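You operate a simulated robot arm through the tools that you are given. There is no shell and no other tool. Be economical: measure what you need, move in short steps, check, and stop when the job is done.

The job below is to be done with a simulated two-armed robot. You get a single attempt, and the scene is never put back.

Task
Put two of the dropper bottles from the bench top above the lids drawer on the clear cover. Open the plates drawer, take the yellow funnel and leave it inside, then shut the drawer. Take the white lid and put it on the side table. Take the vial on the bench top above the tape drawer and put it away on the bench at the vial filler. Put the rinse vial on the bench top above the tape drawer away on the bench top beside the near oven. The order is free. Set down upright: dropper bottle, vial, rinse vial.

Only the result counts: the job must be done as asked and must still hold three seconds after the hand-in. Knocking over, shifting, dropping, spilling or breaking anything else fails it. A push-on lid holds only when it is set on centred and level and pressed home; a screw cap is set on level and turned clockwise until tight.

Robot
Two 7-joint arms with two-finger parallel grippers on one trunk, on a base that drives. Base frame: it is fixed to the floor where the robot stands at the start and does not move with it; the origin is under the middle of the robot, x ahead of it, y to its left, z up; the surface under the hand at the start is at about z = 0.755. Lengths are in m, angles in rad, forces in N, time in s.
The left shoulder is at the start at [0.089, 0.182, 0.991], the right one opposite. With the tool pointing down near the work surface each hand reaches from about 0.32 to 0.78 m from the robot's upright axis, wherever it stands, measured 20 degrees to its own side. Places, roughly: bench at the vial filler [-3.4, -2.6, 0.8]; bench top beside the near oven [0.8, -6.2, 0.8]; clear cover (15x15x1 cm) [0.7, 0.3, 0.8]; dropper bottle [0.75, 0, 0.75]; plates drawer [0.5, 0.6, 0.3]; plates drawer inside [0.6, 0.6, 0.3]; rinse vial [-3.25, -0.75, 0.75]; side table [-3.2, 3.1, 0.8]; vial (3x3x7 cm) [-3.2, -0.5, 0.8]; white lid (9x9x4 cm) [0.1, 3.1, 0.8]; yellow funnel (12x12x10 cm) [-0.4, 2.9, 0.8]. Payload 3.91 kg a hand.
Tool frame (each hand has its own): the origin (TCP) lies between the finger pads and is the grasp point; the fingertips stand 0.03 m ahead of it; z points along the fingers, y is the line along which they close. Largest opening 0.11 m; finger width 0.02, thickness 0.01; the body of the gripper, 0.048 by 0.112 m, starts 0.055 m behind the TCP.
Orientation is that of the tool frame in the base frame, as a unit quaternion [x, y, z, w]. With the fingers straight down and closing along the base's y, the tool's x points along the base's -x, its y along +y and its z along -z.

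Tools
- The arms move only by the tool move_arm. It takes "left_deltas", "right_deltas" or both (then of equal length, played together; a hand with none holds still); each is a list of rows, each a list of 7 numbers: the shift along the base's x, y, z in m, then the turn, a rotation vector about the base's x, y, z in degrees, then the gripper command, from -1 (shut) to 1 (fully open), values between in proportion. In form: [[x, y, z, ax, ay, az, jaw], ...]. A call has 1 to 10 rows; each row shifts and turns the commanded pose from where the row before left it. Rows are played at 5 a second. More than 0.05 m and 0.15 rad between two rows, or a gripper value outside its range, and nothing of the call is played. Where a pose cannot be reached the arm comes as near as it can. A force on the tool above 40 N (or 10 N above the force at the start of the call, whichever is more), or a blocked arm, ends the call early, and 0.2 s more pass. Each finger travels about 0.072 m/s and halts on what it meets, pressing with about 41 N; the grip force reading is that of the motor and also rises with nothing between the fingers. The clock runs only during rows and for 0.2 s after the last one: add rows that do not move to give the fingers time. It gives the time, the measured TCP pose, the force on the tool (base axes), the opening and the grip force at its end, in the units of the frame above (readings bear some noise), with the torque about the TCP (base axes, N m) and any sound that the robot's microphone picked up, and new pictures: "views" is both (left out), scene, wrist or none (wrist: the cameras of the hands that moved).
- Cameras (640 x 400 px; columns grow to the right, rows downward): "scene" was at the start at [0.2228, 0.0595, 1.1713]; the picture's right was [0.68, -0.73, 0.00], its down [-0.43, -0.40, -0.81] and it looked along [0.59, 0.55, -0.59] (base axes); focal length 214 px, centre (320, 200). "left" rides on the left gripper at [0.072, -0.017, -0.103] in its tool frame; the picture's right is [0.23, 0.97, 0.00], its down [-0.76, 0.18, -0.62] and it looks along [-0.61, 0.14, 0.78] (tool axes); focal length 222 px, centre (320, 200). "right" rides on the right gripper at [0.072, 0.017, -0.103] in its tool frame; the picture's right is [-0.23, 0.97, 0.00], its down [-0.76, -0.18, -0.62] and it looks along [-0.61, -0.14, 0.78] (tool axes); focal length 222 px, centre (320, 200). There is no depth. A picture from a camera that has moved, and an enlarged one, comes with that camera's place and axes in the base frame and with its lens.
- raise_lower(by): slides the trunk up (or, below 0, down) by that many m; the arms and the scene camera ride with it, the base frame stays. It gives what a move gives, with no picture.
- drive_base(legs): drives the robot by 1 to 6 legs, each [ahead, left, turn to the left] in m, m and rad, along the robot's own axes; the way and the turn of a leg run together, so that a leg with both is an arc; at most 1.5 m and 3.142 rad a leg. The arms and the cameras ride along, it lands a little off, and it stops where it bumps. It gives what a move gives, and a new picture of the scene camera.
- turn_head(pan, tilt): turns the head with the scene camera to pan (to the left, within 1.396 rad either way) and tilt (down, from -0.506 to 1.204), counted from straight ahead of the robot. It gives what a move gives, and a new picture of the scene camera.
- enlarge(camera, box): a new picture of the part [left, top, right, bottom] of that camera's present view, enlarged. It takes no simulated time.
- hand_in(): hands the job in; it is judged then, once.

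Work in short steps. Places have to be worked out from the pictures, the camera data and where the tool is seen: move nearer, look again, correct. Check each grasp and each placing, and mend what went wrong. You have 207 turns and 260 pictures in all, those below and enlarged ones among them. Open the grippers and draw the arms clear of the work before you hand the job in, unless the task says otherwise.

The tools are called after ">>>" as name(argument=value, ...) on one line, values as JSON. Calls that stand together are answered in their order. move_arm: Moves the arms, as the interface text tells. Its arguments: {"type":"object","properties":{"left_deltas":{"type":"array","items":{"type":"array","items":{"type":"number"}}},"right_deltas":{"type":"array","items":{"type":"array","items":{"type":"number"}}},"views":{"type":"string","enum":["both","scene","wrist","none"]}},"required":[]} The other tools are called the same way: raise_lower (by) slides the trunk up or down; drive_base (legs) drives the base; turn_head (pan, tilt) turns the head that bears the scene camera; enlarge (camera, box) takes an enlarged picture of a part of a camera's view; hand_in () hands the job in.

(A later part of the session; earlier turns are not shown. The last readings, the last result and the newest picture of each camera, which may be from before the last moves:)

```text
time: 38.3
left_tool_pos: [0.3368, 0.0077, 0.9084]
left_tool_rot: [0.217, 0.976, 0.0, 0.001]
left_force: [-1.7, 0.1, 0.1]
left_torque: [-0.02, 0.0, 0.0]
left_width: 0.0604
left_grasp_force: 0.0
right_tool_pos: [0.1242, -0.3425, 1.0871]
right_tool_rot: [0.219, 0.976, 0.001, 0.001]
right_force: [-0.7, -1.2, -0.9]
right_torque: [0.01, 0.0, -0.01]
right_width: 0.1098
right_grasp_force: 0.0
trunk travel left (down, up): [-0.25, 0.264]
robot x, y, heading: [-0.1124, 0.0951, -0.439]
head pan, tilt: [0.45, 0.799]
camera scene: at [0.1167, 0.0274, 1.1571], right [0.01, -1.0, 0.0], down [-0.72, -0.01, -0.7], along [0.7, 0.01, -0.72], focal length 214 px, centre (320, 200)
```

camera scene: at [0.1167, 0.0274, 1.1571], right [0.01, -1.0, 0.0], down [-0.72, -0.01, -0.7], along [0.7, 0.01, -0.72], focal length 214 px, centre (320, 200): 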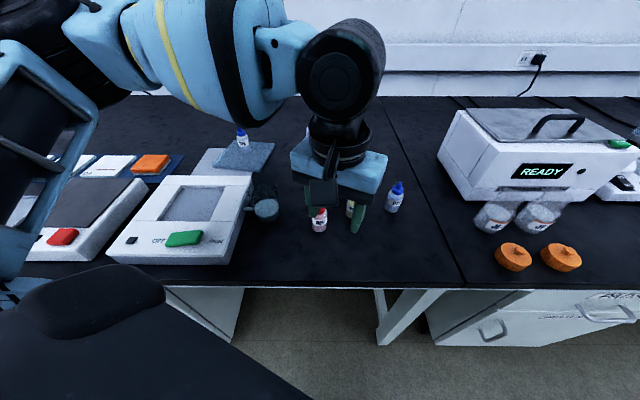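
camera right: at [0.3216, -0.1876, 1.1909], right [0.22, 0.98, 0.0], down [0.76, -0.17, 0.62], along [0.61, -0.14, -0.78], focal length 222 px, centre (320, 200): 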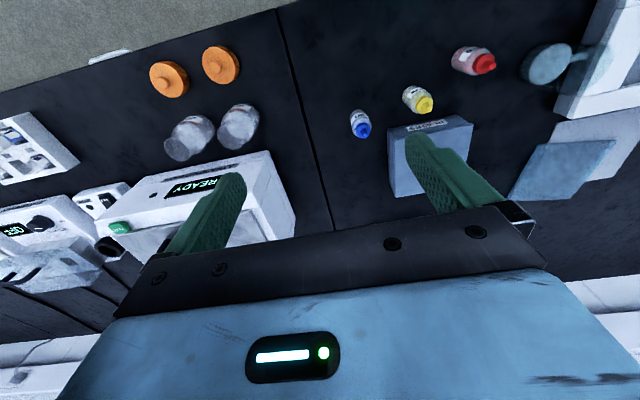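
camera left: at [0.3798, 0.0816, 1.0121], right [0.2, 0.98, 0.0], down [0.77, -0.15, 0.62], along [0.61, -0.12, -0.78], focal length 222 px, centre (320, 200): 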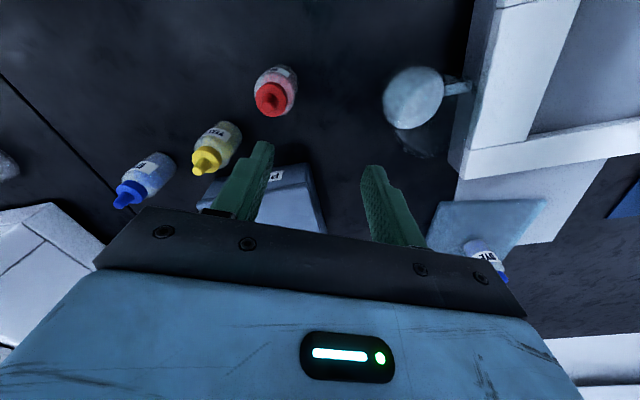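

Move above red (≈(0.413,0.032)).

>>> move_arm(left_deltas=[[0.025, 0.008, 0, 0, 0, 0, 0.1], [0.025, 0.008, 0, 0, 0, 0, 0.1], [0.025, 0.008, 0, 0, 0, 0, 0.1], [0, 0, 0, 0, 0, 0, 0.1]], views="wrist")

```text
time: 39.3
left_tool_pos: [0.4141, 0.0291, 0.9067]
left_tool_rot: [0.218, 0.976, -0.001, 0.001]
left_force: [-0.4, 0.5, -0.2]
left_torque: [-0.02, -0.02, -0.03]
left_width: 0.0604
left_grasp_force: 0.0
right_tool_pos: [0.1237, -0.3421, 1.0874]
right_tool_rot: [0.218, 0.976, 0.0, 0.001]
right_force: [-0.1, 0.5, 0.5]
right_torque: [-0.01, 0.01, 0.01]
right_width: 0.1098
right_grasp_force: 0.1
trunk travel left (down, up): [-0.25, 0.264]
robot x, y, heading: [-0.1073, 0.0981, -0.439]
head pan, tilt: [0.45, 0.799]
camera left: at [0.3413, 0.0454, 1.0108], right [0.21, 0.98, 0.0], down [0.76, -0.16, 0.62], along [0.61, -0.13, -0.78], focal length 222 px, centre (320, 200)
```

left: 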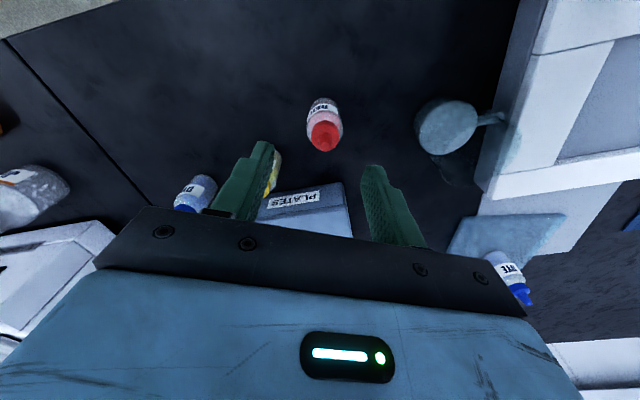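

Red centre ≈(0.424,0.033). Descend partway and recheck.

>>> move_arm(left_deltas=[[0.005, 0.002, -0.03, 0, 0, 0, 0.1], [0.005, 0.002, -0.03, 0, 0, 0, 0.1], [0, 0, 0, 0, 0, 0, 0.1]], views="wrist")

```text
time: 40.1
left_tool_pos: [0.4213, 0.0354, 0.8485]
left_tool_rot: [0.218, 0.976, 0.0, 0.001]
left_force: [0.3, 0.6, 0.1]
left_torque: [0.01, -0.01, -0.01]
left_width: 0.0604
left_grasp_force: 0.1
right_tool_pos: [0.1245, -0.3421, 1.0884]
right_tool_rot: [0.218, 0.976, 0.0, 0.001]
right_force: [0.1, -0.2, 0.5]
right_torque: [0.0, -0.03, 0.02]
right_width: 0.1099
right_grasp_force: 0.0
trunk travel left (down, up): [-0.25, 0.264]
robot x, y, heading: [-0.1118, 0.0989, -0.44]
head pan, tilt: [0.45, 0.799]
camera left: at [0.3479, 0.0515, 0.953], right [0.21, 0.98, 0.0], down [0.76, -0.16, 0.62], along [0.61, -0.13, -0.78], focal length 222 px, centre (320, 200)
```

left: 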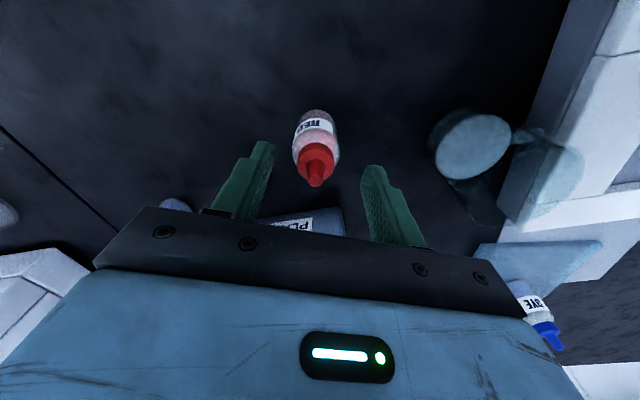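

Nearly centred; small shift, descend, and grip.

>>> move_arm(left_deltas=[[0.006, -0.003, -0.02, 0, 0, 0, 0.1], [0, 0, -0.025, 0, 0, 0, 0.1], [0, 0, 0, 0, 0, 0, -1], [0, 0, 0, 0, 0, 0, -1], [0, 0, 0, 0, 0, 0, -1]], views="wrist")

```text
time: 41.3
left_tool_pos: [0.4291, 0.0339, 0.8014]
left_tool_rot: [0.217, 0.976, -0.001, 0.0]
left_force: [-0.2, 0.9, -0.3]
left_torque: [-0.02, 0.03, -0.02]
left_width: 0.0333
left_grasp_force: 41.3
right_tool_pos: [0.1244, -0.3411, 1.0883]
right_tool_rot: [0.218, 0.976, 0.001, 0.001]
right_force: [-0.5, -0.7, -0.4]
right_torque: [0.02, 0.0, 0.01]
right_width: 0.1103
right_grasp_force: 0.0
trunk travel left (down, up): [-0.25, 0.264]
robot x, y, heading: [-0.1082, 0.0916, -0.441]
head pan, tilt: [0.45, 0.799]
camera left: at [0.3553, 0.0501, 0.9062], right [0.21, 0.98, 0.0], down [0.77, -0.16, 0.62], along [0.61, -0.13, -0.78], focal length 222 px, centre (320, 200)
```

left: 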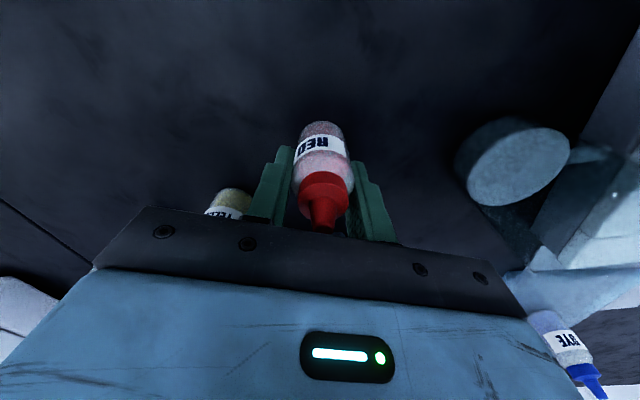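

Red grasped. Lift and return the base to the earlier spot.

>>> move_arm(left_deltas=[[0, 0, 0.04, 0, 0, 0, -1], [0, 0, 0.04, 0, 0, 0, -1], [0, 0, 0.04, 0, 0, 0, -1]], views="none")

>>> drive_base(legs=[[0.08, 0.1, 0]])

```text
time: 42.1
left_tool_pos: [0.4294, 0.0328, 0.9203]
left_tool_rot: [0.219, 0.976, 0.001, -0.001]
left_force: [0.4, -0.6, 0.0]
left_torque: [0.02, 0.01, -0.02]
left_width: 0.0334
left_grasp_force: 41.2
right_tool_pos: [0.1236, -0.3421, 1.0883]
right_tool_rot: [0.218, 0.976, 0.0, 0.0]
right_force: [-0.3, 0.2, -1.1]
right_torque: [-0.02, -0.04, -0.01]
right_width: 0.1103
right_grasp_force: 0.1
trunk travel left (down, up): [-0.25, 0.264]
robot x, y, heading: [-0.1084, 0.0965, -0.438]
head pan, tilt: [0.45, 0.799]
```

```text
time: 43.7
left_tool_pos: [0.5451, 0.0918, 0.9204]
left_tool_rot: [0.217, 0.976, -0.002, 0.0]
left_force: [0.6, 1.0, -0.6]
left_torque: [0.02, 0.05, -0.04]
left_width: 0.0331
left_grasp_force: 41.1
right_tool_pos: [0.2404, -0.2832, 1.0874]
right_tool_rot: [0.218, 0.976, 0.001, 0.001]
right_force: [1.1, 0.0, 0.5]
right_torque: [0.01, -0.03, 0.01]
right_width: 0.11
right_grasp_force: 0.2
trunk travel left (down, up): [-0.25, 0.264]
robot x, y, heading: [0.0098, 0.1549, -0.44]
head pan, tilt: [0.45, 0.799]
camera scene: at [0.2337, 0.0871, 1.1569], right [0.01, -1.0, 0.0], down [-0.72, -0.01, -0.7], along [0.7, 0.01, -0.72], focal length 214 px, centre (320, 200)
```

scene: 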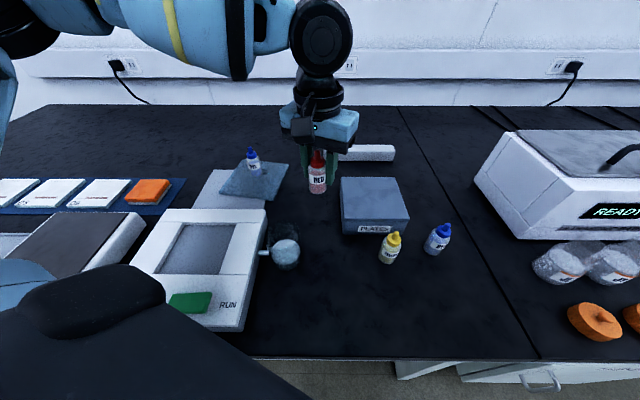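

Move over the front part of the cover, target (0.652,0.262).

>>> move_arm(left_deltas=[[0.0215, 0.034, 0, 0, 0, 0, -1], [0.0215, 0.034, 0, 0, 0, 0, -1], [0.0215, 0.034, 0, 0, 0, 0, -1], [0.0215, 0.034, 0, 0, 0, 0, -1], [0.0215, 0.034, 0, 0, 0, 0, -1], [0, 0, 0, 0, 0, 0, -1]], views="both")

```text
time: 45.1
left_tool_pos: [0.6546, 0.2616, 0.9186]
left_tool_rot: [0.219, 0.976, -0.001, -0.001]
left_force: [-0.1, -0.7, 0.3]
left_torque: [-0.03, -0.03, -0.04]
left_width: 0.0334
left_grasp_force: 41.1
right_tool_pos: [0.2388, -0.2837, 1.0879]
right_tool_rot: [0.218, 0.976, 0.001, 0.001]
right_force: [-0.1, 0.3, -1.2]
right_torque: [-0.04, -0.01, 0.07]
right_width: 0.11
right_grasp_force: 0.1
trunk travel left (down, up): [-0.25, 0.264]
robot x, y, heading: [0.0072, 0.1529, -0.445]
head pan, tilt: [0.45, 0.799]
camera scene: at [0.2331, 0.0866, 1.157], right [0.01, -1.0, 0.0], down [-0.72, -0.01, -0.7], along [0.7, 0.01, -0.72], focal length 214 px, centre (320, 200)
camera left: at [0.5809, 0.278, 1.0228], right [0.21, 0.98, 0.0], down [0.76, -0.16, 0.62], along [0.61, -0.13, -0.78], focal length 222 px, centre (320, 200)
```

scene: 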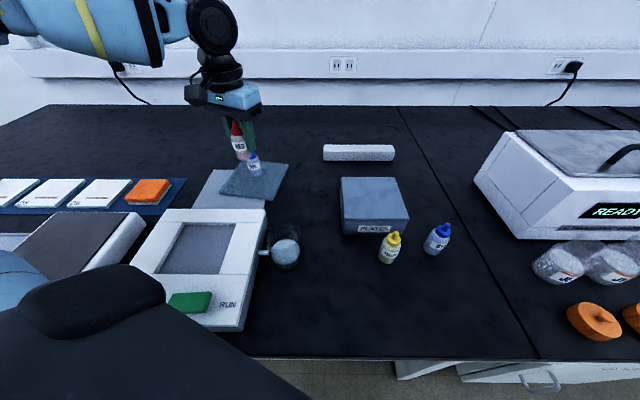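
left: 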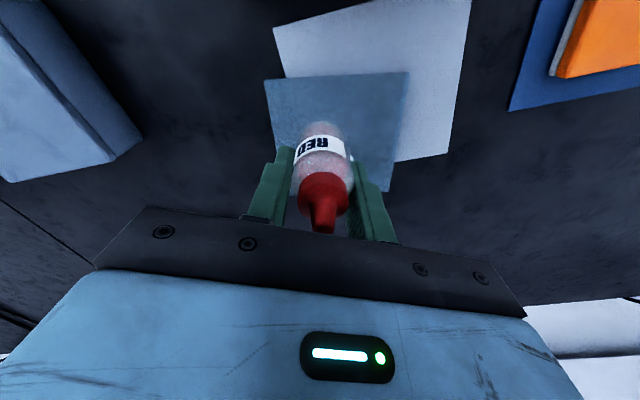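

Position is good. Lower to just above contact.

>>> move_arm(left_deltas=[[0, 0, -0.04, 0, 0, 0, -1], [0, 0, -0.04, 0, 0, 0, -1], [0, 0, -0.018, 0, 0, 0, -1], [0, 0, -0.003, 0, 0, 0, -1], [0, 0, 0, 0, 0, 0, -1]], views="both")

```text
time: 46.3
left_tool_pos: [0.6517, 0.2606, 0.8172]
left_tool_rot: [0.217, 0.976, -0.001, 0.0]
left_force: [-0.8, 0.0, -0.3]
left_torque: [0.03, 0.0, 0.0]
left_width: 0.0331
left_grasp_force: 40.5
right_tool_pos: [0.2392, -0.283, 1.0874]
right_tool_rot: [0.219, 0.976, 0.001, 0.001]
right_force: [-0.5, 0.7, -0.4]
right_torque: [0.04, 0.0, -0.02]
right_width: 0.11
right_grasp_force: 0.0
trunk travel left (down, up): [-0.25, 0.264]
robot x, y, heading: [0.0083, 0.1554, -0.441]
head pan, tilt: [0.45, 0.799]
camera scene: at [0.2333, 0.0869, 1.157], right [0.01, -1.0, 0.0], down [-0.72, -0.01, -0.7], along [0.7, 0.01, -0.72], focal length 214 px, centre (320, 200)
camera left: at [0.579, 0.277, 0.921], right [0.21, 0.98, 0.0], down [0.76, -0.16, 0.62], along [0.61, -0.13, -0.78], focal length 222 px, centre (320, 200)
```

scene: 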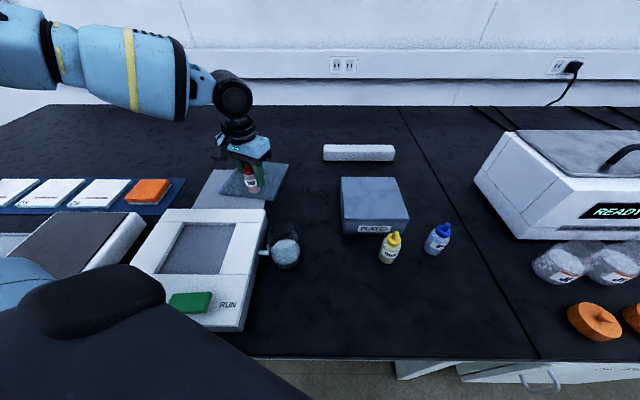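
left: 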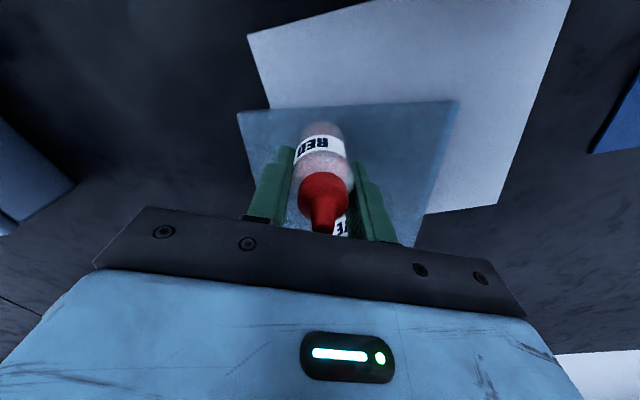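

About 2–3 mm to go; lower and check the force.

>>> move_arm(left_deltas=[[0, 0, -0.0015, 0, 0, 0, -1], [0, 0, -0.001, 0, 0, 0, -1], [0, 0, 0, 0, 0, 0, -1]], views="none")

```text
time: 47.1
left_tool_pos: [0.6527, 0.2623, 0.8156]
left_tool_rot: [0.217, 0.976, 0.0, 0.0]
left_force: [0.2, -0.3, -0.5]
left_torque: [-0.02, -0.01, 0.0]
left_width: 0.0332
left_grasp_force: 40.9
right_tool_pos: [0.24, -0.2826, 1.0877]
right_tool_rot: [0.218, 0.976, 0.0, 0.002]
right_force: [-0.1, -0.3, 0.0]
right_torque: [-0.01, -0.01, 0.02]
right_width: 0.11
right_grasp_force: 0.0
trunk travel left (down, up): [-0.25, 0.264]
robot x, y, heading: [0.0086, 0.1531, -0.438]
head pan, tilt: [0.45, 0.799]
```

Open to release (~1 mm drop at most).

>>> move_arm(left_deltas=[[0, 0, -0.001, 0, 0, 0, -1], [0, 0, 0, 0, 0, 0, -0.3], [0, 0, 0, 0, 0, 0, 0.0], [0, 0, 0, 0, 0, 0, 0.1]], views="both")

```text
time: 48.1
left_tool_pos: [0.6536, 0.2618, 0.8165]
left_tool_rot: [0.218, 0.976, -0.001, -0.001]
left_force: [-0.3, 0.4, -0.6]
left_torque: [-0.01, -0.01, 0.01]
left_width: 0.0608
left_grasp_force: 0.1
right_tool_pos: [0.2407, -0.2825, 1.0875]
right_tool_rot: [0.219, 0.976, 0.0, 0.001]
right_force: [-0.8, -0.1, 0.7]
right_torque: [0.01, 0.01, 0.02]
right_width: 0.1102
right_grasp_force: 0.0
trunk travel left (down, up): [-0.25, 0.264]
robot x, y, heading: [0.0089, 0.1549, -0.438]
head pan, tilt: [0.45, 0.799]
camera scene: at [0.2332, 0.0869, 1.157], right [0.01, -1.0, 0.0], down [-0.72, -0.01, -0.7], along [0.7, 0.01, -0.72], focal length 214 px, centre (320, 200)
camera left: at [0.5802, 0.2781, 0.9202], right [0.21, 0.98, 0.0], down [0.76, -0.16, 0.62], along [0.61, -0.13, -0.78], focal length 222 px, centre (320, 200)
```

scene: 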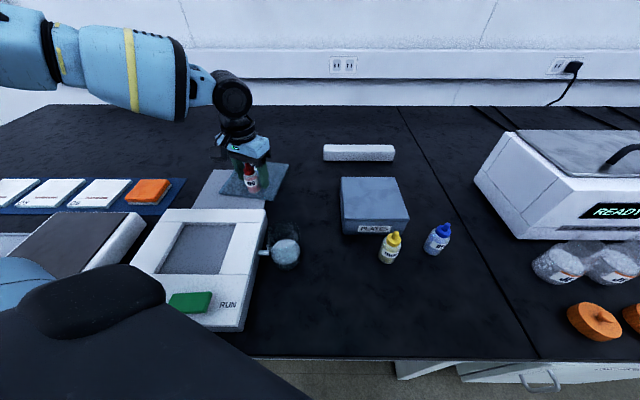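
left: 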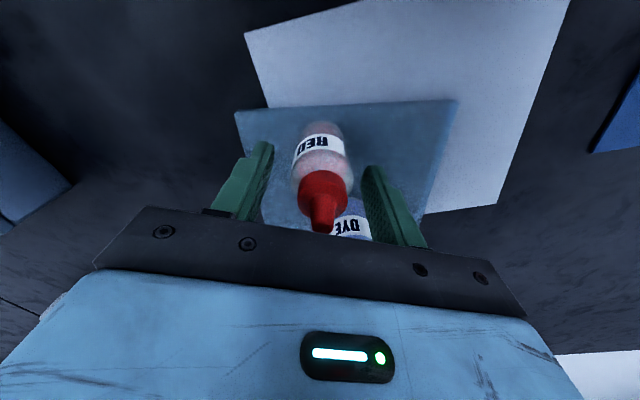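

Released upright. Rise straight up, then retract toward the robot.

>>> move_arm(left_deltas=[[0, 0, 0.03, 0, 0, 0, 0.1], [0, 0, 0.03, 0, 0, 0, 0.1], [0, 0, 0.03, 0, 0, 0, 0.1], [-0.02, 0.01, 0.03, 0, 0, 0, 0.1], [-0.04, 0.015, 0.02, 0, 0, 0, 0.1], [-0.04, 0.015, 0.0, 0, 0, 0, 0.1], [-0.04, 0.015, 0.0, 0, 0, 0, 0.1]], views="scene")

>>> enlarge(camera="scene", box=[180, 100, 340, 200])

```text
time: 49.7
left_tool_pos: [0.5103, 0.3195, 0.955]
left_tool_rot: [0.218, 0.976, -0.001, 0.001]
left_force: [0.2, -1.0, -1.5]
left_torque: [0.02, 0.0, 0.01]
left_width: 0.0606
left_grasp_force: 0.0
right_tool_pos: [0.2393, -0.2824, 1.088]
right_tool_rot: [0.218, 0.976, 0.001, 0.001]
right_force: [0.5, 0.8, 0.5]
right_torque: [-0.03, 0.01, -0.02]
right_width: 0.1097
right_grasp_force: 0.1
trunk travel left (down, up): [-0.25, 0.264]
robot x, y, heading: [0.0057, 0.1534, -0.438]
head pan, tilt: [0.45, 0.799]
camera scene: at [0.2326, 0.0874, 1.1571], right [0.01, -1.0, 0.0], down [-0.72, -0.01, -0.7], along [0.7, 0.01, -0.72], focal length 214 px, centre (320, 200)
```

scene: 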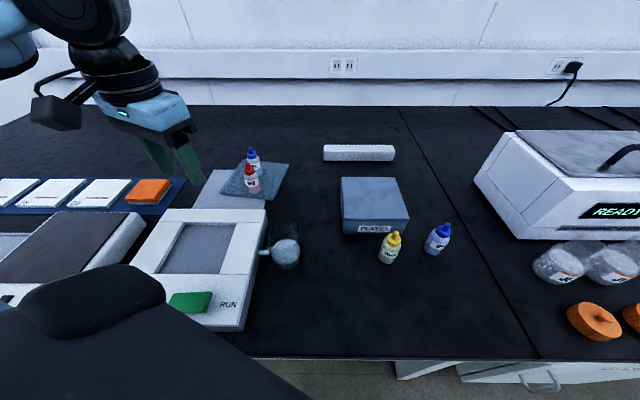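

```text
4.00 times, centred on (260, 150) of scene
camera zoom: at [0.2326, 0.0874, 1.1571], right [0.01, -1.0, 0.0], down [-0.72, -0.01, -0.7], along [0.7, 0.01, -0.72], focal length 858 px, centre (560, 400)
```

zoom: 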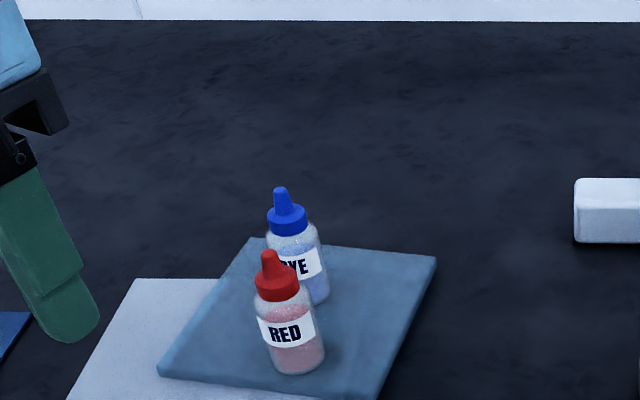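

Both bottles stand well. Now back off and straighten to look at the PLATES drawer.

>>> drive_base(legs=[[-0.7, 0, 0], [0, 0, 0.44]])

>>> turn_head(pan=0.15, tilt=0.6)

```text
time: 54.8
left_tool_pos: [-0.2469, 0.8171, 0.9548]
left_tool_rot: [0.003, 1.0, -0.001, 0.0]
left_force: [-0.7, 0.7, 0.1]
left_torque: [0.0, -0.02, 0.01]
left_width: 0.0606
left_grasp_force: 0.1
right_tool_pos: [-0.2409, 0.1566, 1.087]
right_tool_rot: [0.003, 1.0, 0.001, 0.0]
right_force: [1.0, 0.0, -0.2]
right_torque: [0.04, 0.0, 0.01]
right_width: 0.1099
right_grasp_force: 0.0
trunk travel left (down, up): [-0.25, 0.264]
robot x, y, heading: [-0.6349, 0.4529, -0.007]
head pan, tilt: [0.45, 0.799]
camera scene: at [-0.4012, 0.4898, 1.157], right [0.43, -0.9, 0.0], down [-0.65, -0.31, -0.7], along [0.63, 0.3, -0.72], focal length 214 px, centre (320, 200)
```

scene: 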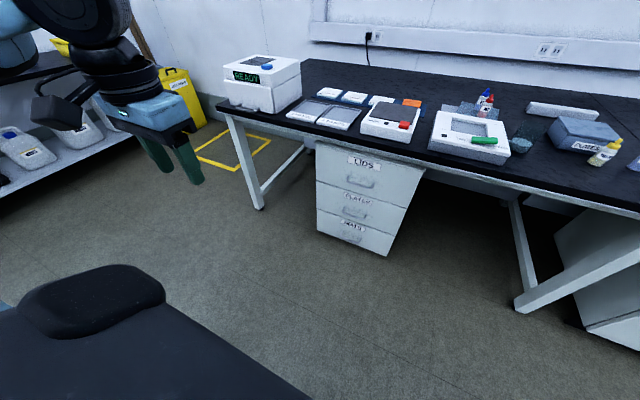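

```text
time: 55.6
left_tool_pos: [-0.2462, 0.8168, 0.9539]
left_tool_rot: [0.003, 1.0, 0.0, -0.001]
left_force: [0.1, 0.3, 0.6]
left_torque: [-0.01, 0.04, 0.02]
left_width: 0.0606
left_grasp_force: 0.0
right_tool_pos: [-0.2399, 0.1574, 1.0879]
right_tool_rot: [0.004, 1.0, 0.001, 0.0]
right_force: [-0.3, 0.7, -0.1]
right_torque: [0.02, 0.04, 0.01]
right_width: 0.1103
right_grasp_force: 0.1
trunk travel left (down, up): [-0.25, 0.264]
robot x, y, heading: [-0.6304, 0.457, -0.01]
head pan, tilt: [0.15, 0.6]
camera scene: at [-0.3866, 0.4678, 1.1738], right [0.14, -0.99, 0.0], down [-0.56, -0.08, -0.82], along [0.82, 0.12, -0.57], focal length 214 px, centre (320, 200)
```

scene: 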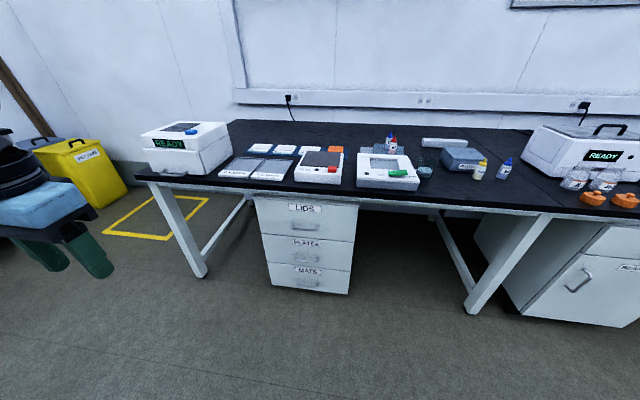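

Enlarge the drawer handle to understand its shape.

>>> enlarge(camera="scene", box=[230, 190, 390, 290])

```text
4.00 times, centred on (310, 240) of scene
camera zoom: at [-0.3866, 0.4678, 1.1738], right [0.14, -0.99, 0.0], down [-0.56, -0.08, -0.82], along [0.82, 0.12, -0.57], focal length 858 px, centre (360, 40)
```

zoom: 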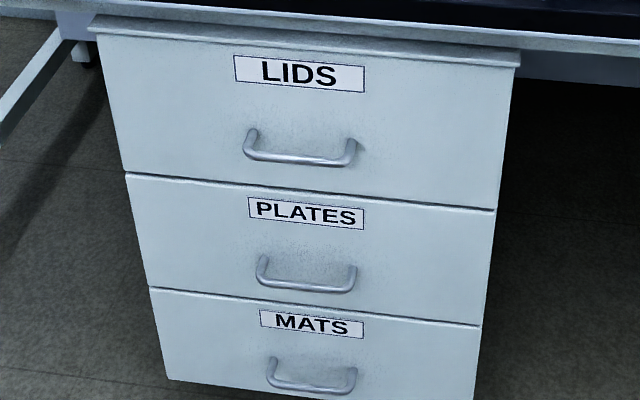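

The handle is a horizontal bar about z≈0.3, y≈0.64. I'll lower the trunk and turn the left hand to point forward with vertical closing.

>>> raise_lower(by=-0.24)

>>> move_arm(left_deltas=[[0, 0, 0, 4.9, -4.9, -4.9, 0.1], [0, 0, 0, 4.9, -4.9, -4.9, 0.1], [0, 0, 0, 4.9, -4.9, -4.9, 0.1], [0, 0, 0, 4.9, -4.9, -4.9, 0.1], [0, 0, 0, 4.9, -4.9, -4.9, 0.1], [0, 0, 0, 4.9, -4.9, -4.9, 0.1], [0, 0, 0, 4.9, -4.9, -4.9, 0.1]], views="scene")

```text
time: 58.1
left_tool_pos: [-0.2463, 0.8161, 0.7147]
left_tool_rot: [0.002, 1.0, -0.001, 0.001]
left_force: [0.8, -0.6, 1.1]
left_torque: [0.02, -0.01, -0.01]
left_width: 0.0606
left_grasp_force: 0.1
right_tool_pos: [-0.1651, 0.1573, 0.7845]
right_tool_rot: [0.004, 0.996, 0.003, -0.092]
right_force: [-0.1, 0.2, 0.4]
right_torque: [-0.01, 0.0, -0.01]
right_width: 0.11
right_grasp_force: 0.1
trunk travel left (down, up): [-0.01, 0.504]
robot x, y, heading: [-0.6329, 0.4557, -0.005]
head pan, tilt: [0.15, 0.6]
```

```text
time: 59.7
left_tool_pos: [-0.167, 0.8475, 0.781]
left_tool_rot: [0.289, 0.868, 0.286, 0.286]
left_force: [-0.1, -0.2, 0.2]
left_torque: [-0.04, 0.03, 0.0]
left_width: 0.0603
left_grasp_force: 0.0
left hand out of reach, approached as far as the arm can: row 3, 4, 5, 6, 7
right_tool_pos: [-0.1652, 0.1556, 0.7845]
right_tool_rot: [0.004, 0.996, 0.002, -0.091]
right_force: [0.1, -0.1, -0.1]
right_torque: [-0.02, 0.01, 0.0]
right_width: 0.1098
right_grasp_force: 0.0
trunk travel left (down, up): [-0.01, 0.504]
robot x, y, heading: [-0.6318, 0.4552, -0.0]
head pan, tilt: [0.15, 0.6]
camera scene: at [-0.3009, 0.4671, 0.9145], right [0.14, -0.99, 0.0], down [-0.56, -0.08, -0.83], along [0.82, 0.12, -0.56], focal length 214 px, centre (320, 200)
```

scene: 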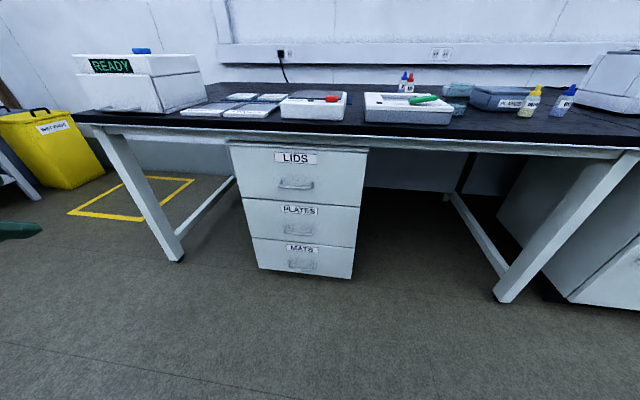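

Handle triangulates to ≈(0.31,0.64,0.35). Lower the hand and then continue rotating.

>>> move_arm(left_deltas=[[-0.01, -0.01, -0.04, 0, 0, 0, 0.1], [-0.01, -0.01, -0.04, 0, 0, 0, 0.1], [-0.01, -0.01, -0.04, 0, 0, 0, 0.1], [-0.01, -0.01, -0.04, 0, 0, 0, 0.1], [-0.01, -0.01, -0.04, 0, 0, 0, 0.1], [0, -0.02, -0.04, 4.9, -4.9, -4.9, 0.1], [0, -0.02, -0.03, 4.9, -4.9, -4.9, 0.1], [0, -0.02, -0.02, 4.9, -4.9, -4.9, 0.1], [0, -0.02, 0, 4.9, -4.9, -4.9, 0.1], [0, -0.02, 0, 4.9, -4.9, -4.9, 0.1]], views="wrist")

```text
time: 61.9
left_tool_pos: [-0.089, 0.7346, 0.5349]
left_tool_rot: [0.45, 0.629, 0.449, 0.448]
left_force: [-0.7, 0.4, 0.5]
left_torque: [-0.03, -0.03, 0.03]
left_width: 0.0604
left_grasp_force: 0.1
left hand out of reach, approached as far as the arm can: row 1, 2, 3, 4, 5, 6
right_tool_pos: [-0.1655, 0.157, 0.7851]
right_tool_rot: [0.004, 0.996, 0.003, -0.091]
right_force: [-0.8, -0.1, 0.3]
right_torque: [0.0, -0.03, 0.02]
right_width: 0.1098
right_grasp_force: 0.0
trunk travel left (down, up): [-0.01, 0.504]
robot x, y, heading: [-0.6328, 0.4571, -0.01]
head pan, tilt: [0.15, 0.6]
camera left: at [-0.2064, 0.7852, 0.5278], right [0.12, 0.41, 0.91], down [-0.43, -0.8, 0.41], along [0.9, -0.43, 0.08], focal length 222 px, centre (320, 200)
```

left: 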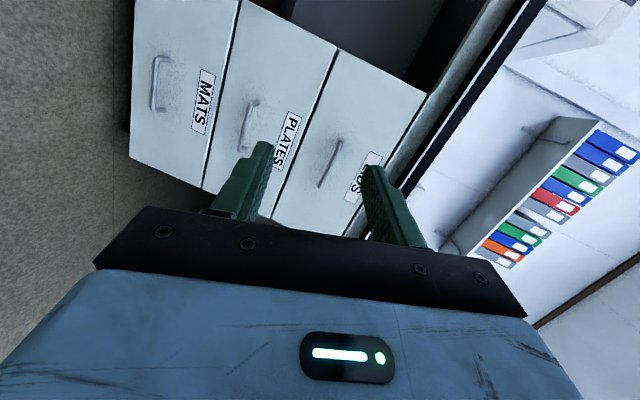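

Handle confirmed at ≈(0.31,0.63,0.346). Finish rotation and come to the handle's height.

>>> move_arm(left_deltas=[[0, -0.02, -0.037, 4.9, -4.9, -4.9, 0.1], [0, -0.02, -0.037, 5.3, -5.0, -4.9, 0.1], [0, -0.02, -0.037, 0, 0, 0, 0.1], [0, -0.02, -0.037, 0, 0, 0, 0.1], [0, -0.02, -0.037, 0, 0, 0, 0.1], [0, 0, 0, 0, 0, 0, 0.1]], views="both")

```text
refused: row 2 steps farther than a row can; nothing moved
```

>>> move_arm(left_deltas=[[0, -0.02, -0.037, 4.9, -4.9, -4.9, 0.1], [0, -0.02, -0.037, 4.9, -4.9, -4.9, 0.1], [0, -0.02, -0.037, 0, 0, 0, 0.1], [0, -0.02, -0.037, 0, 0, 0, 0.1], [0, -0.02, -0.037, 0, 0, 0, 0.1], [0, 0, 0, 0, 0, 0, 0.1]], views="both")

```text
time: 63.3
left_tool_pos: [-0.0819, 0.6652, 0.3845]
left_tool_rot: [0.5, 0.508, 0.497, 0.495]
left_force: [-0.1, -0.9, -0.8]
left_torque: [0.02, -0.02, 0.03]
left_width: 0.0605
left_grasp_force: 0.0
left hand out of reach, approached as far as the arm can: row 4, 5
right_tool_pos: [-0.165, 0.1566, 0.7849]
right_tool_rot: [0.004, 0.996, 0.003, -0.091]
right_force: [0.8, 0.8, -0.4]
right_torque: [0.01, -0.05, 0.01]
right_width: 0.11
right_grasp_force: 0.1
trunk travel left (down, up): [-0.01, 0.504]
robot x, y, heading: [-0.6327, 0.4552, -0.006]
head pan, tilt: [0.15, 0.6]
camera scene: at [-0.3009, 0.4671, 0.9145], right [0.14, -0.99, 0.0], down [-0.56, -0.08, -0.83], along [0.82, 0.12, -0.56], focal length 214 px, centre (320, 200)
camera left: at [-0.187, 0.7372, 0.3694], right [0.01, 0.23, 0.97], down [-0.61, -0.77, 0.19], along [0.79, -0.6, 0.13], focal length 222 px, centre (320, 200)
```

scene: 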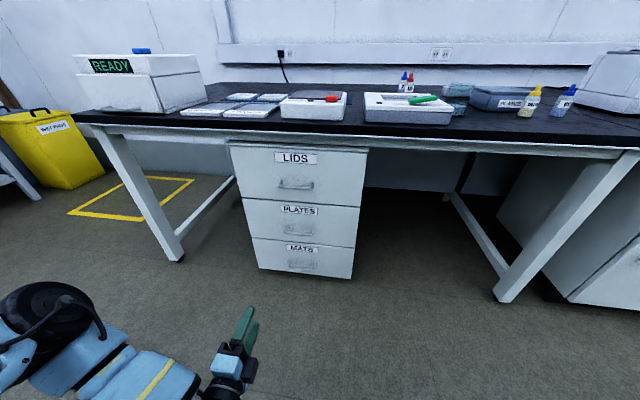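
left: 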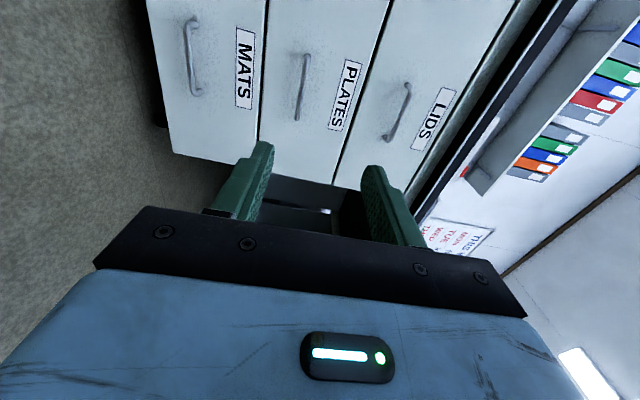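

Handle ≈(0.31,0.633,0.343). Lower a bit more, retracting slightly.

>>> move_arm(left_deltas=[[-0.03, -0.01, -0.02, 0, 0, 0, 0.3], [-0.03, -0.01, -0.02, 0, 0, 0, 0.3], [0, 0, 0, 0, 0, 0, 0.3]], views="none")

```text
time: 64.1
left_tool_pos: [-0.1265, 0.6821, 0.3847]
left_tool_rot: [0.499, 0.508, 0.498, 0.496]
left_force: [0.0, 1.1, 0.3]
left_torque: [0.01, 0.02, 0.01]
left_width: 0.0716
left_grasp_force: 0.1
left hand out of reach, approached as far as the arm can: row 1, 2
right_tool_pos: [-0.1644, 0.156, 0.7841]
right_tool_rot: [0.005, 0.996, 0.002, -0.091]
right_force: [0.4, 0.5, 0.5]
right_torque: [0.01, 0.01, -0.01]
right_width: 0.1099
right_grasp_force: 0.1
trunk travel left (down, up): [-0.01, 0.504]
robot x, y, heading: [-0.6347, 0.4576, -0.008]
head pan, tilt: [0.15, 0.6]
```

Try forward-and-down instead.

>>> move_arm(left_deltas=[[0.04, 0, -0.02, 0, 0, 0, 0.3], [0.04, 0, -0.02, 0, 0, 0, 0.3], [0.04, 0, 0, 0, 0, 0, 0.3], [0, 0, 0, 0, 0, 0, 0.3]], views="none")

```text
time: 65.1
left_tool_pos: [-0.004, 0.6938, 0.3575]
left_tool_rot: [0.5, 0.508, 0.497, 0.494]
left_force: [0.4, 0.1, 0.1]
left_torque: [-0.04, 0.04, -0.01]
left_width: 0.0715
left_grasp_force: 0.0
left hand out of reach, approached as far as the arm can: row 1, 2
right_tool_pos: [-0.1648, 0.1567, 0.7841]
right_tool_rot: [0.004, 0.996, 0.003, -0.091]
right_force: [-0.1, -0.5, 0.2]
right_torque: [0.01, 0.0, 0.0]
right_width: 0.1099
right_grasp_force: 0.1
trunk travel left (down, up): [-0.01, 0.504]
robot x, y, heading: [-0.6305, 0.4547, -0.011]
head pan, tilt: [0.15, 0.6]
```

Better. A little more forward/down, then drive the base so the fingers approach the handle.

>>> move_arm(left_deltas=[[0.03, 0, -0.008, 0, 0, 0, 0.3], [0.02, 0, -0.008, 0, 0, 0, 0.3], [0, 0, 0, 0, 0, 0, 0.3]], views="none")

>>> drive_base(legs=[[0.12, -0.06, 0.01]])

>>> move_arm(left_deltas=[[0, 0, 0, 0, 0, 0, 0.3]], views="wrist")

```text
time: 65.9
left_tool_pos: [0.0401, 0.7039, 0.36]
left_tool_rot: [0.499, 0.507, 0.498, 0.496]
left_force: [-0.5, -0.6, 0.0]
left_torque: [-0.01, 0.03, 0.03]
left_width: 0.0715
left_grasp_force: 0.0
left hand out of reach, approached as far as the arm can: row 1, 2
right_tool_pos: [-0.1647, 0.1568, 0.7844]
right_tool_rot: [0.003, 0.996, 0.003, -0.091]
right_force: [0.2, -1.1, 0.0]
right_torque: [-0.01, -0.02, 0.0]
right_width: 0.11
right_grasp_force: 0.0
trunk travel left (down, up): [-0.01, 0.504]
robot x, y, heading: [-0.6353, 0.4573, -0.005]
head pan, tilt: [0.15, 0.6]
```

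```text
time: 67.2
left_tool_pos: [0.1579, 0.6517, 0.3584]
left_tool_rot: [0.496, 0.51, 0.5, 0.493]
left_force: [-0.6, 0.4, 0.0]
left_torque: [0.01, -0.02, 0.02]
left_width: 0.0716
left_grasp_force: 0.0
right_tool_pos: [-0.0389, 0.1028, 0.7844]
right_tool_rot: [-0.003, 0.996, 0.002, -0.091]
right_force: [-0.2, -0.6, 0.3]
right_torque: [0.01, 0.01, 0.02]
right_width: 0.1101
right_grasp_force: 0.0
trunk travel left (down, up): [-0.01, 0.504]
robot x, y, heading: [-0.5135, 0.3925, 0.006]
head pan, tilt: [0.15, 0.6]
camera scene: at [-0.1789, 0.4105, 0.9144], right [0.16, -0.99, 0.0], down [-0.56, -0.09, -0.82], along [0.81, 0.13, -0.57], focal length 214 px, centre (320, 200)
```

scene: 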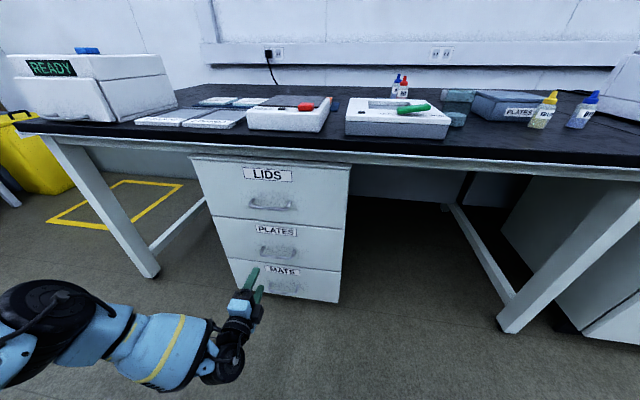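

```text
time: 67.7
left_tool_pos: [0.1584, 0.6517, 0.3582]
left_tool_rot: [0.496, 0.511, 0.501, 0.491]
left_force: [-0.2, -0.2, 0.2]
left_torque: [-0.01, 0.0, -0.01]
left_width: 0.0716
left_grasp_force: 0.1
right_tool_pos: [-0.0393, 0.1035, 0.7847]
right_tool_rot: [-0.003, 0.996, 0.002, -0.092]
right_force: [0.4, 0.6, -0.1]
right_torque: [0.0, 0.03, 0.01]
right_width: 0.1101
right_grasp_force: 0.1
trunk travel left (down, up): [-0.01, 0.504]
robot x, y, heading: [-0.5128, 0.3974, 0.006]
head pan, tilt: [0.15, 0.6]
camera left: at [0.0528, 0.7222, 0.3437], right [0.01, 0.23, 0.97], down [-0.6, -0.78, 0.19], along [0.8, -0.59, 0.13], focal length 222 px, centre (320, 200)
```

left: 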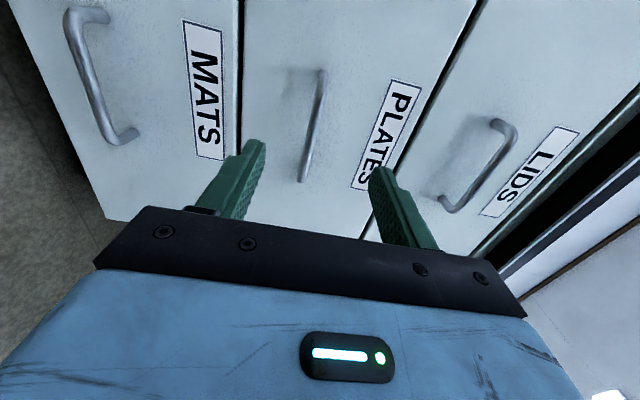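

Handle bar at ≈(0.32,0.632,0.35). Drive ahead 0.1 and look again.

>>> drive_base(legs=[[0.1, -0.015, 0]])

>>> move_arm(left_deltas=[[0, 0, 0, 0, 0, 0, 0.3]], views="wrist")

```text
time: 68.8
left_tool_pos: [0.2576, 0.64, 0.3588]
left_tool_rot: [0.495, 0.511, 0.502, 0.491]
left_force: [-0.3, 0.4, 0.1]
left_torque: [0.03, 0.01, 0.02]
left_width: 0.0714
left_grasp_force: 0.1
right_tool_pos: [0.0601, 0.0893, 0.7849]
right_tool_rot: [-0.004, 0.996, 0.002, -0.092]
right_force: [-0.4, 0.7, 0.5]
right_torque: [-0.02, 0.01, -0.01]
right_width: 0.1101
right_grasp_force: 0.1
trunk travel left (down, up): [-0.01, 0.504]
robot x, y, heading: [-0.4123, 0.3809, 0.005]
head pan, tilt: [0.15, 0.6]
camera scene: at [-0.0797, 0.3969, 0.9144], right [0.16, -0.99, 0.0], down [-0.56, -0.09, -0.82], along [0.81, 0.13, -0.57], focal length 214 px, centre (320, 200)
```

scene: 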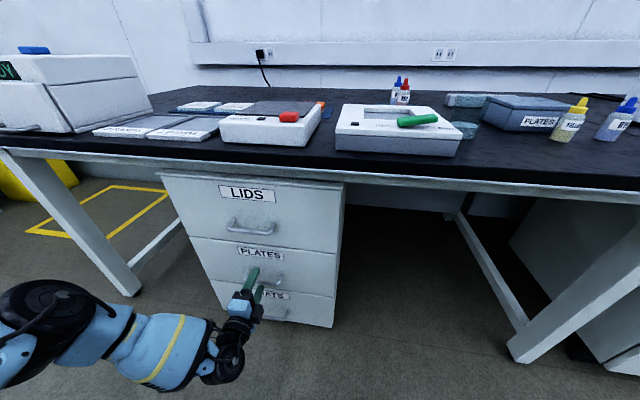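

```text
time: 69.2
left_tool_pos: [0.2562, 0.6386, 0.3586]
left_tool_rot: [0.496, 0.512, 0.501, 0.491]
left_force: [-0.4, 0.3, -0.5]
left_torque: [0.02, 0.03, -0.03]
left_width: 0.0716
left_grasp_force: 0.1
right_tool_pos: [0.0617, 0.0893, 0.7853]
right_tool_rot: [-0.004, 0.996, 0.002, -0.091]
right_force: [0.3, -0.5, 0.6]
right_torque: [0.06, 0.02, 0.04]
right_width: 0.1095
right_grasp_force: 0.1
trunk travel left (down, up): [-0.01, 0.504]
robot x, y, heading: [-0.4106, 0.3811, 0.01]
head pan, tilt: [0.15, 0.6]
camera left: at [0.1514, 0.7089, 0.3436], right [0.01, 0.23, 0.97], down [-0.6, -0.78, 0.19], along [0.8, -0.59, 0.13], focal length 222 px, centre (320, 200)
```

left: 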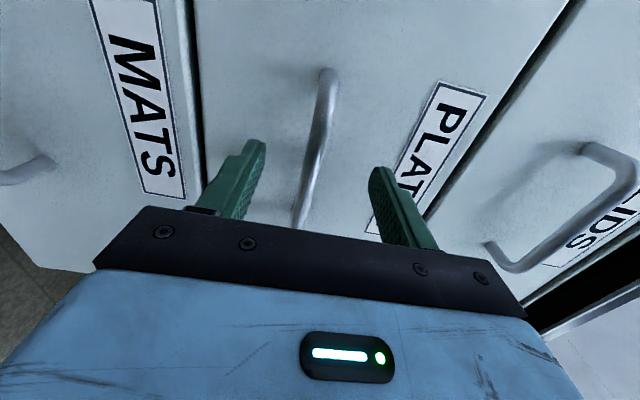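

Bar lies between the fingers vertically. Advance 0.05 more.

>>> drive_base(legs=[[0.055, 0, 0]])

>>> move_arm(left_deltas=[[0, 0, 0, 0, 0, 0, 0.3]], views="wrist")

```text
time: 70.1
left_tool_pos: [0.2781, 0.6393, 0.3576]
left_tool_rot: [0.495, 0.511, 0.501, 0.493]
left_force: [-3.7, -0.6, 3.6]
left_torque: [-0.03, -0.3, -0.03]
left_width: 0.0732
left_grasp_force: 1.6
right_tool_pos: [0.0891, 0.0893, 0.7851]
right_tool_rot: [-0.004, 0.996, 0.001, -0.092]
right_force: [-0.2, 0.1, -1.3]
right_torque: [0.0, 0.02, -0.05]
right_width: 0.11
right_grasp_force: 0.2
trunk travel left (down, up): [-0.01, 0.504]
robot x, y, heading: [-0.3835, 0.3806, 0.007]
head pan, tilt: [0.15, 0.6]
stopped in leg 1: the force on the tool passed its limit at 93 N (the readings are from after the stop); the commanded pose is now the measured one
camera scene: at [-0.0514, 0.3975, 0.9145], right [0.16, -0.99, 0.0], down [-0.56, -0.09, -0.83], along [0.81, 0.13, -0.56], focal length 214 px, centre (320, 200)
```

scene: 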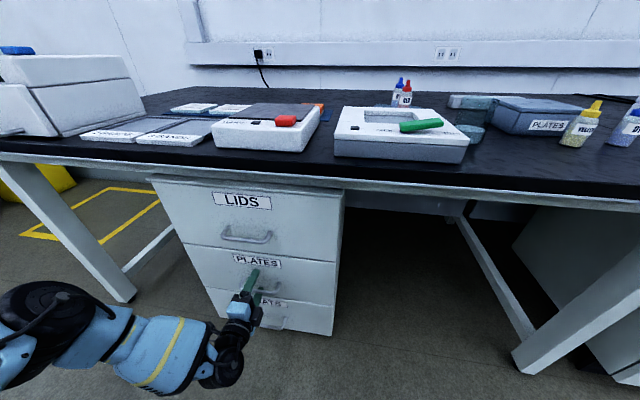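

```text
time: 70.5
left_tool_pos: [0.2804, 0.6395, 0.357]
left_tool_rot: [0.495, 0.51, 0.501, 0.493]
left_force: [-5.1, -2.0, 4.5]
left_torque: [0.03, -0.34, -0.04]
left_width: 0.0734
left_grasp_force: 1.8
right_tool_pos: [0.0887, 0.089, 0.7852]
right_tool_rot: [-0.005, 0.996, 0.002, -0.092]
right_force: [0.7, -0.5, 0.1]
right_torque: [0.01, 0.01, 0.01]
right_width: 0.11
right_grasp_force: 0.1
trunk travel left (down, up): [-0.01, 0.504]
robot x, y, heading: [-0.3808, 0.3859, 0.009]
head pan, tilt: [0.15, 0.6]
camera left: at [0.1744, 0.7091, 0.3415], right [0.01, 0.23, 0.97], down [-0.6, -0.77, 0.19], along [0.8, -0.59, 0.14], focal length 222 px, centre (320, 200)
```

left: 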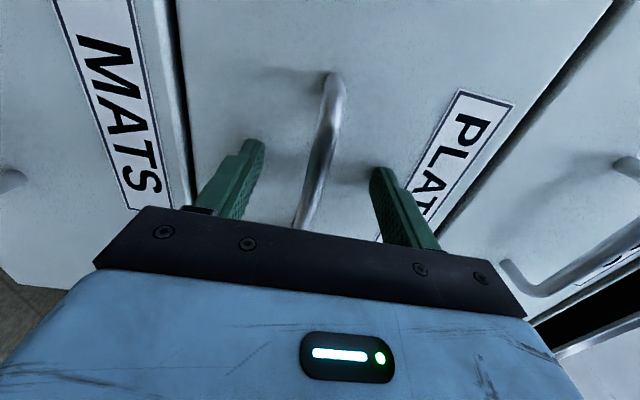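

Tips touch the drawer face, so the bar is about at the TCP. Back off 6 mm and grip.

>>> move_arm(left_deltas=[[-0.008, 0, 0, 0, 0, 0, 0.3], [0, 0, 0, 0, 0, 0, -1], [0, 0, 0, 0, 0, 0, -1], [0, 0, 0, 0, 0, 0, -1], [0, 0, 0, 0, 0, 0, -1]], views="wrist")

```text
time: 71.7
left_tool_pos: [0.2702, 0.639, 0.3518]
left_tool_rot: [0.498, 0.513, 0.499, 0.49]
left_force: [0.8, -1.8, -20.0]
left_torque: [0.45, 0.1, -0.03]
left_width: 0.0109
left_grasp_force: 45.0
right_tool_pos: [0.0912, 0.0899, 0.7847]
right_tool_rot: [-0.005, 0.996, 0.001, -0.092]
right_force: [-0.7, -0.1, 0.3]
right_torque: [0.0, 0.01, 0.0]
right_width: 0.11
right_grasp_force: 0.0
trunk travel left (down, up): [-0.01, 0.504]
robot x, y, heading: [-0.3851, 0.3807, 0.007]
head pan, tilt: [0.15, 0.6]
camera left: at [0.1648, 0.7098, 0.3378], right [0.02, 0.23, 0.97], down [-0.6, -0.77, 0.2], along [0.8, -0.59, 0.13], focal length 222 px, centre (320, 200)
```

left: 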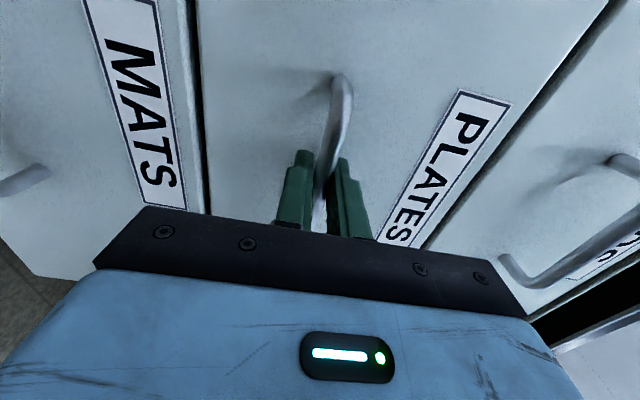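

Handle gripped. Relieve the vertical load and pull by driving back.

>>> move_arm(left_deltas=[[0, 0, -0.004, 0, 0, 0, -1]], views="none")

>>> drive_base(legs=[[-0.1, 0, 0]])

```text
time: 72.1
left_tool_pos: [0.2702, 0.6396, 0.3527]
left_tool_rot: [0.497, 0.512, 0.499, 0.492]
left_force: [-1.0, -6.5, -20.0]
left_torque: [0.52, 0.07, 1.19]
left_width: 0.0106
left_grasp_force: 44.7
right_tool_pos: [0.0901, 0.0889, 0.7836]
right_tool_rot: [-0.004, 0.996, 0.002, -0.093]
right_force: [0.1, -0.1, 0.0]
right_torque: [0.01, 0.0, 0.03]
right_width: 0.11
right_grasp_force: 0.1
trunk travel left (down, up): [-0.01, 0.504]
robot x, y, heading: [-0.3843, 0.383, 0.008]
head pan, tilt: [0.15, 0.6]
```

```text
time: 73.2
left_tool_pos: [0.1724, 0.6397, 0.3528]
left_tool_rot: [0.498, 0.512, 0.499, 0.491]
left_force: [-0.2, -8.3, -22.3]
left_torque: [0.46, 0.07, -0.44]
left_width: 0.0105
left_grasp_force: 45.0
right_tool_pos: [-0.006, 0.0898, 0.784]
right_tool_rot: [-0.005, 0.996, 0.002, -0.092]
right_force: [-0.9, 0.1, 0.0]
right_torque: [0.0, 0.0, 0.03]
right_width: 0.1101
right_grasp_force: 0.1
trunk travel left (down, up): [-0.01, 0.504]
robot x, y, heading: [-0.4811, 0.3819, 0.014]
head pan, tilt: [0.15, 0.6]
camera scene: at [-0.1471, 0.3973, 0.9139], right [0.16, -0.99, 0.0], down [-0.56, -0.09, -0.82], along [0.81, 0.13, -0.57], focal length 214 px, centre (320, 200)
```

scene: 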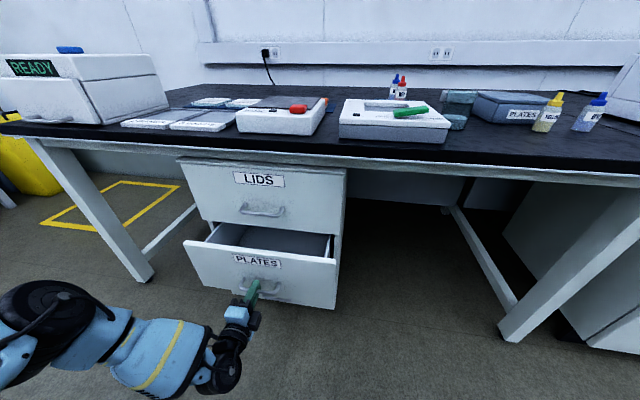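

Drawer is opening. Pull a further 0.16 m.

>>> drive_base(legs=[[-0.16, 0, 0]])

```text
time: 74.6
left_tool_pos: [0.0169, 0.6395, 0.3522]
left_tool_rot: [0.497, 0.512, 0.5, 0.491]
left_force: [0.5, 11.6, -10.7]
left_torque: [0.41, 0.07, -0.56]
left_width: 0.0108
left_grasp_force: 45.2
right_tool_pos: [-0.1622, 0.0875, 0.7848]
right_tool_rot: [-0.004, 0.996, 0.002, -0.093]
right_force: [0.0, -0.4, 0.4]
right_torque: [-0.02, -0.03, -0.01]
right_width: 0.1098
right_grasp_force: 0.1
trunk travel left (down, up): [-0.01, 0.504]
robot x, y, heading: [-0.6359, 0.3811, 0.009]
head pan, tilt: [0.15, 0.6]
camera scene: at [-0.3032, 0.3961, 0.9142], right [0.16, -0.99, 0.0], down [-0.56, -0.09, -0.82], along [0.81, 0.13, -0.57], focal length 214 px, centre (320, 200)
```

scene: 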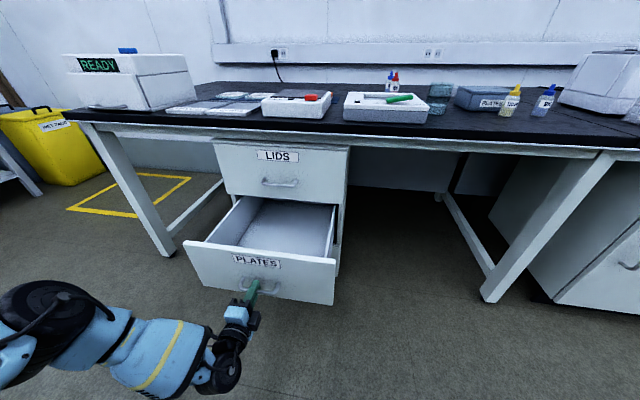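

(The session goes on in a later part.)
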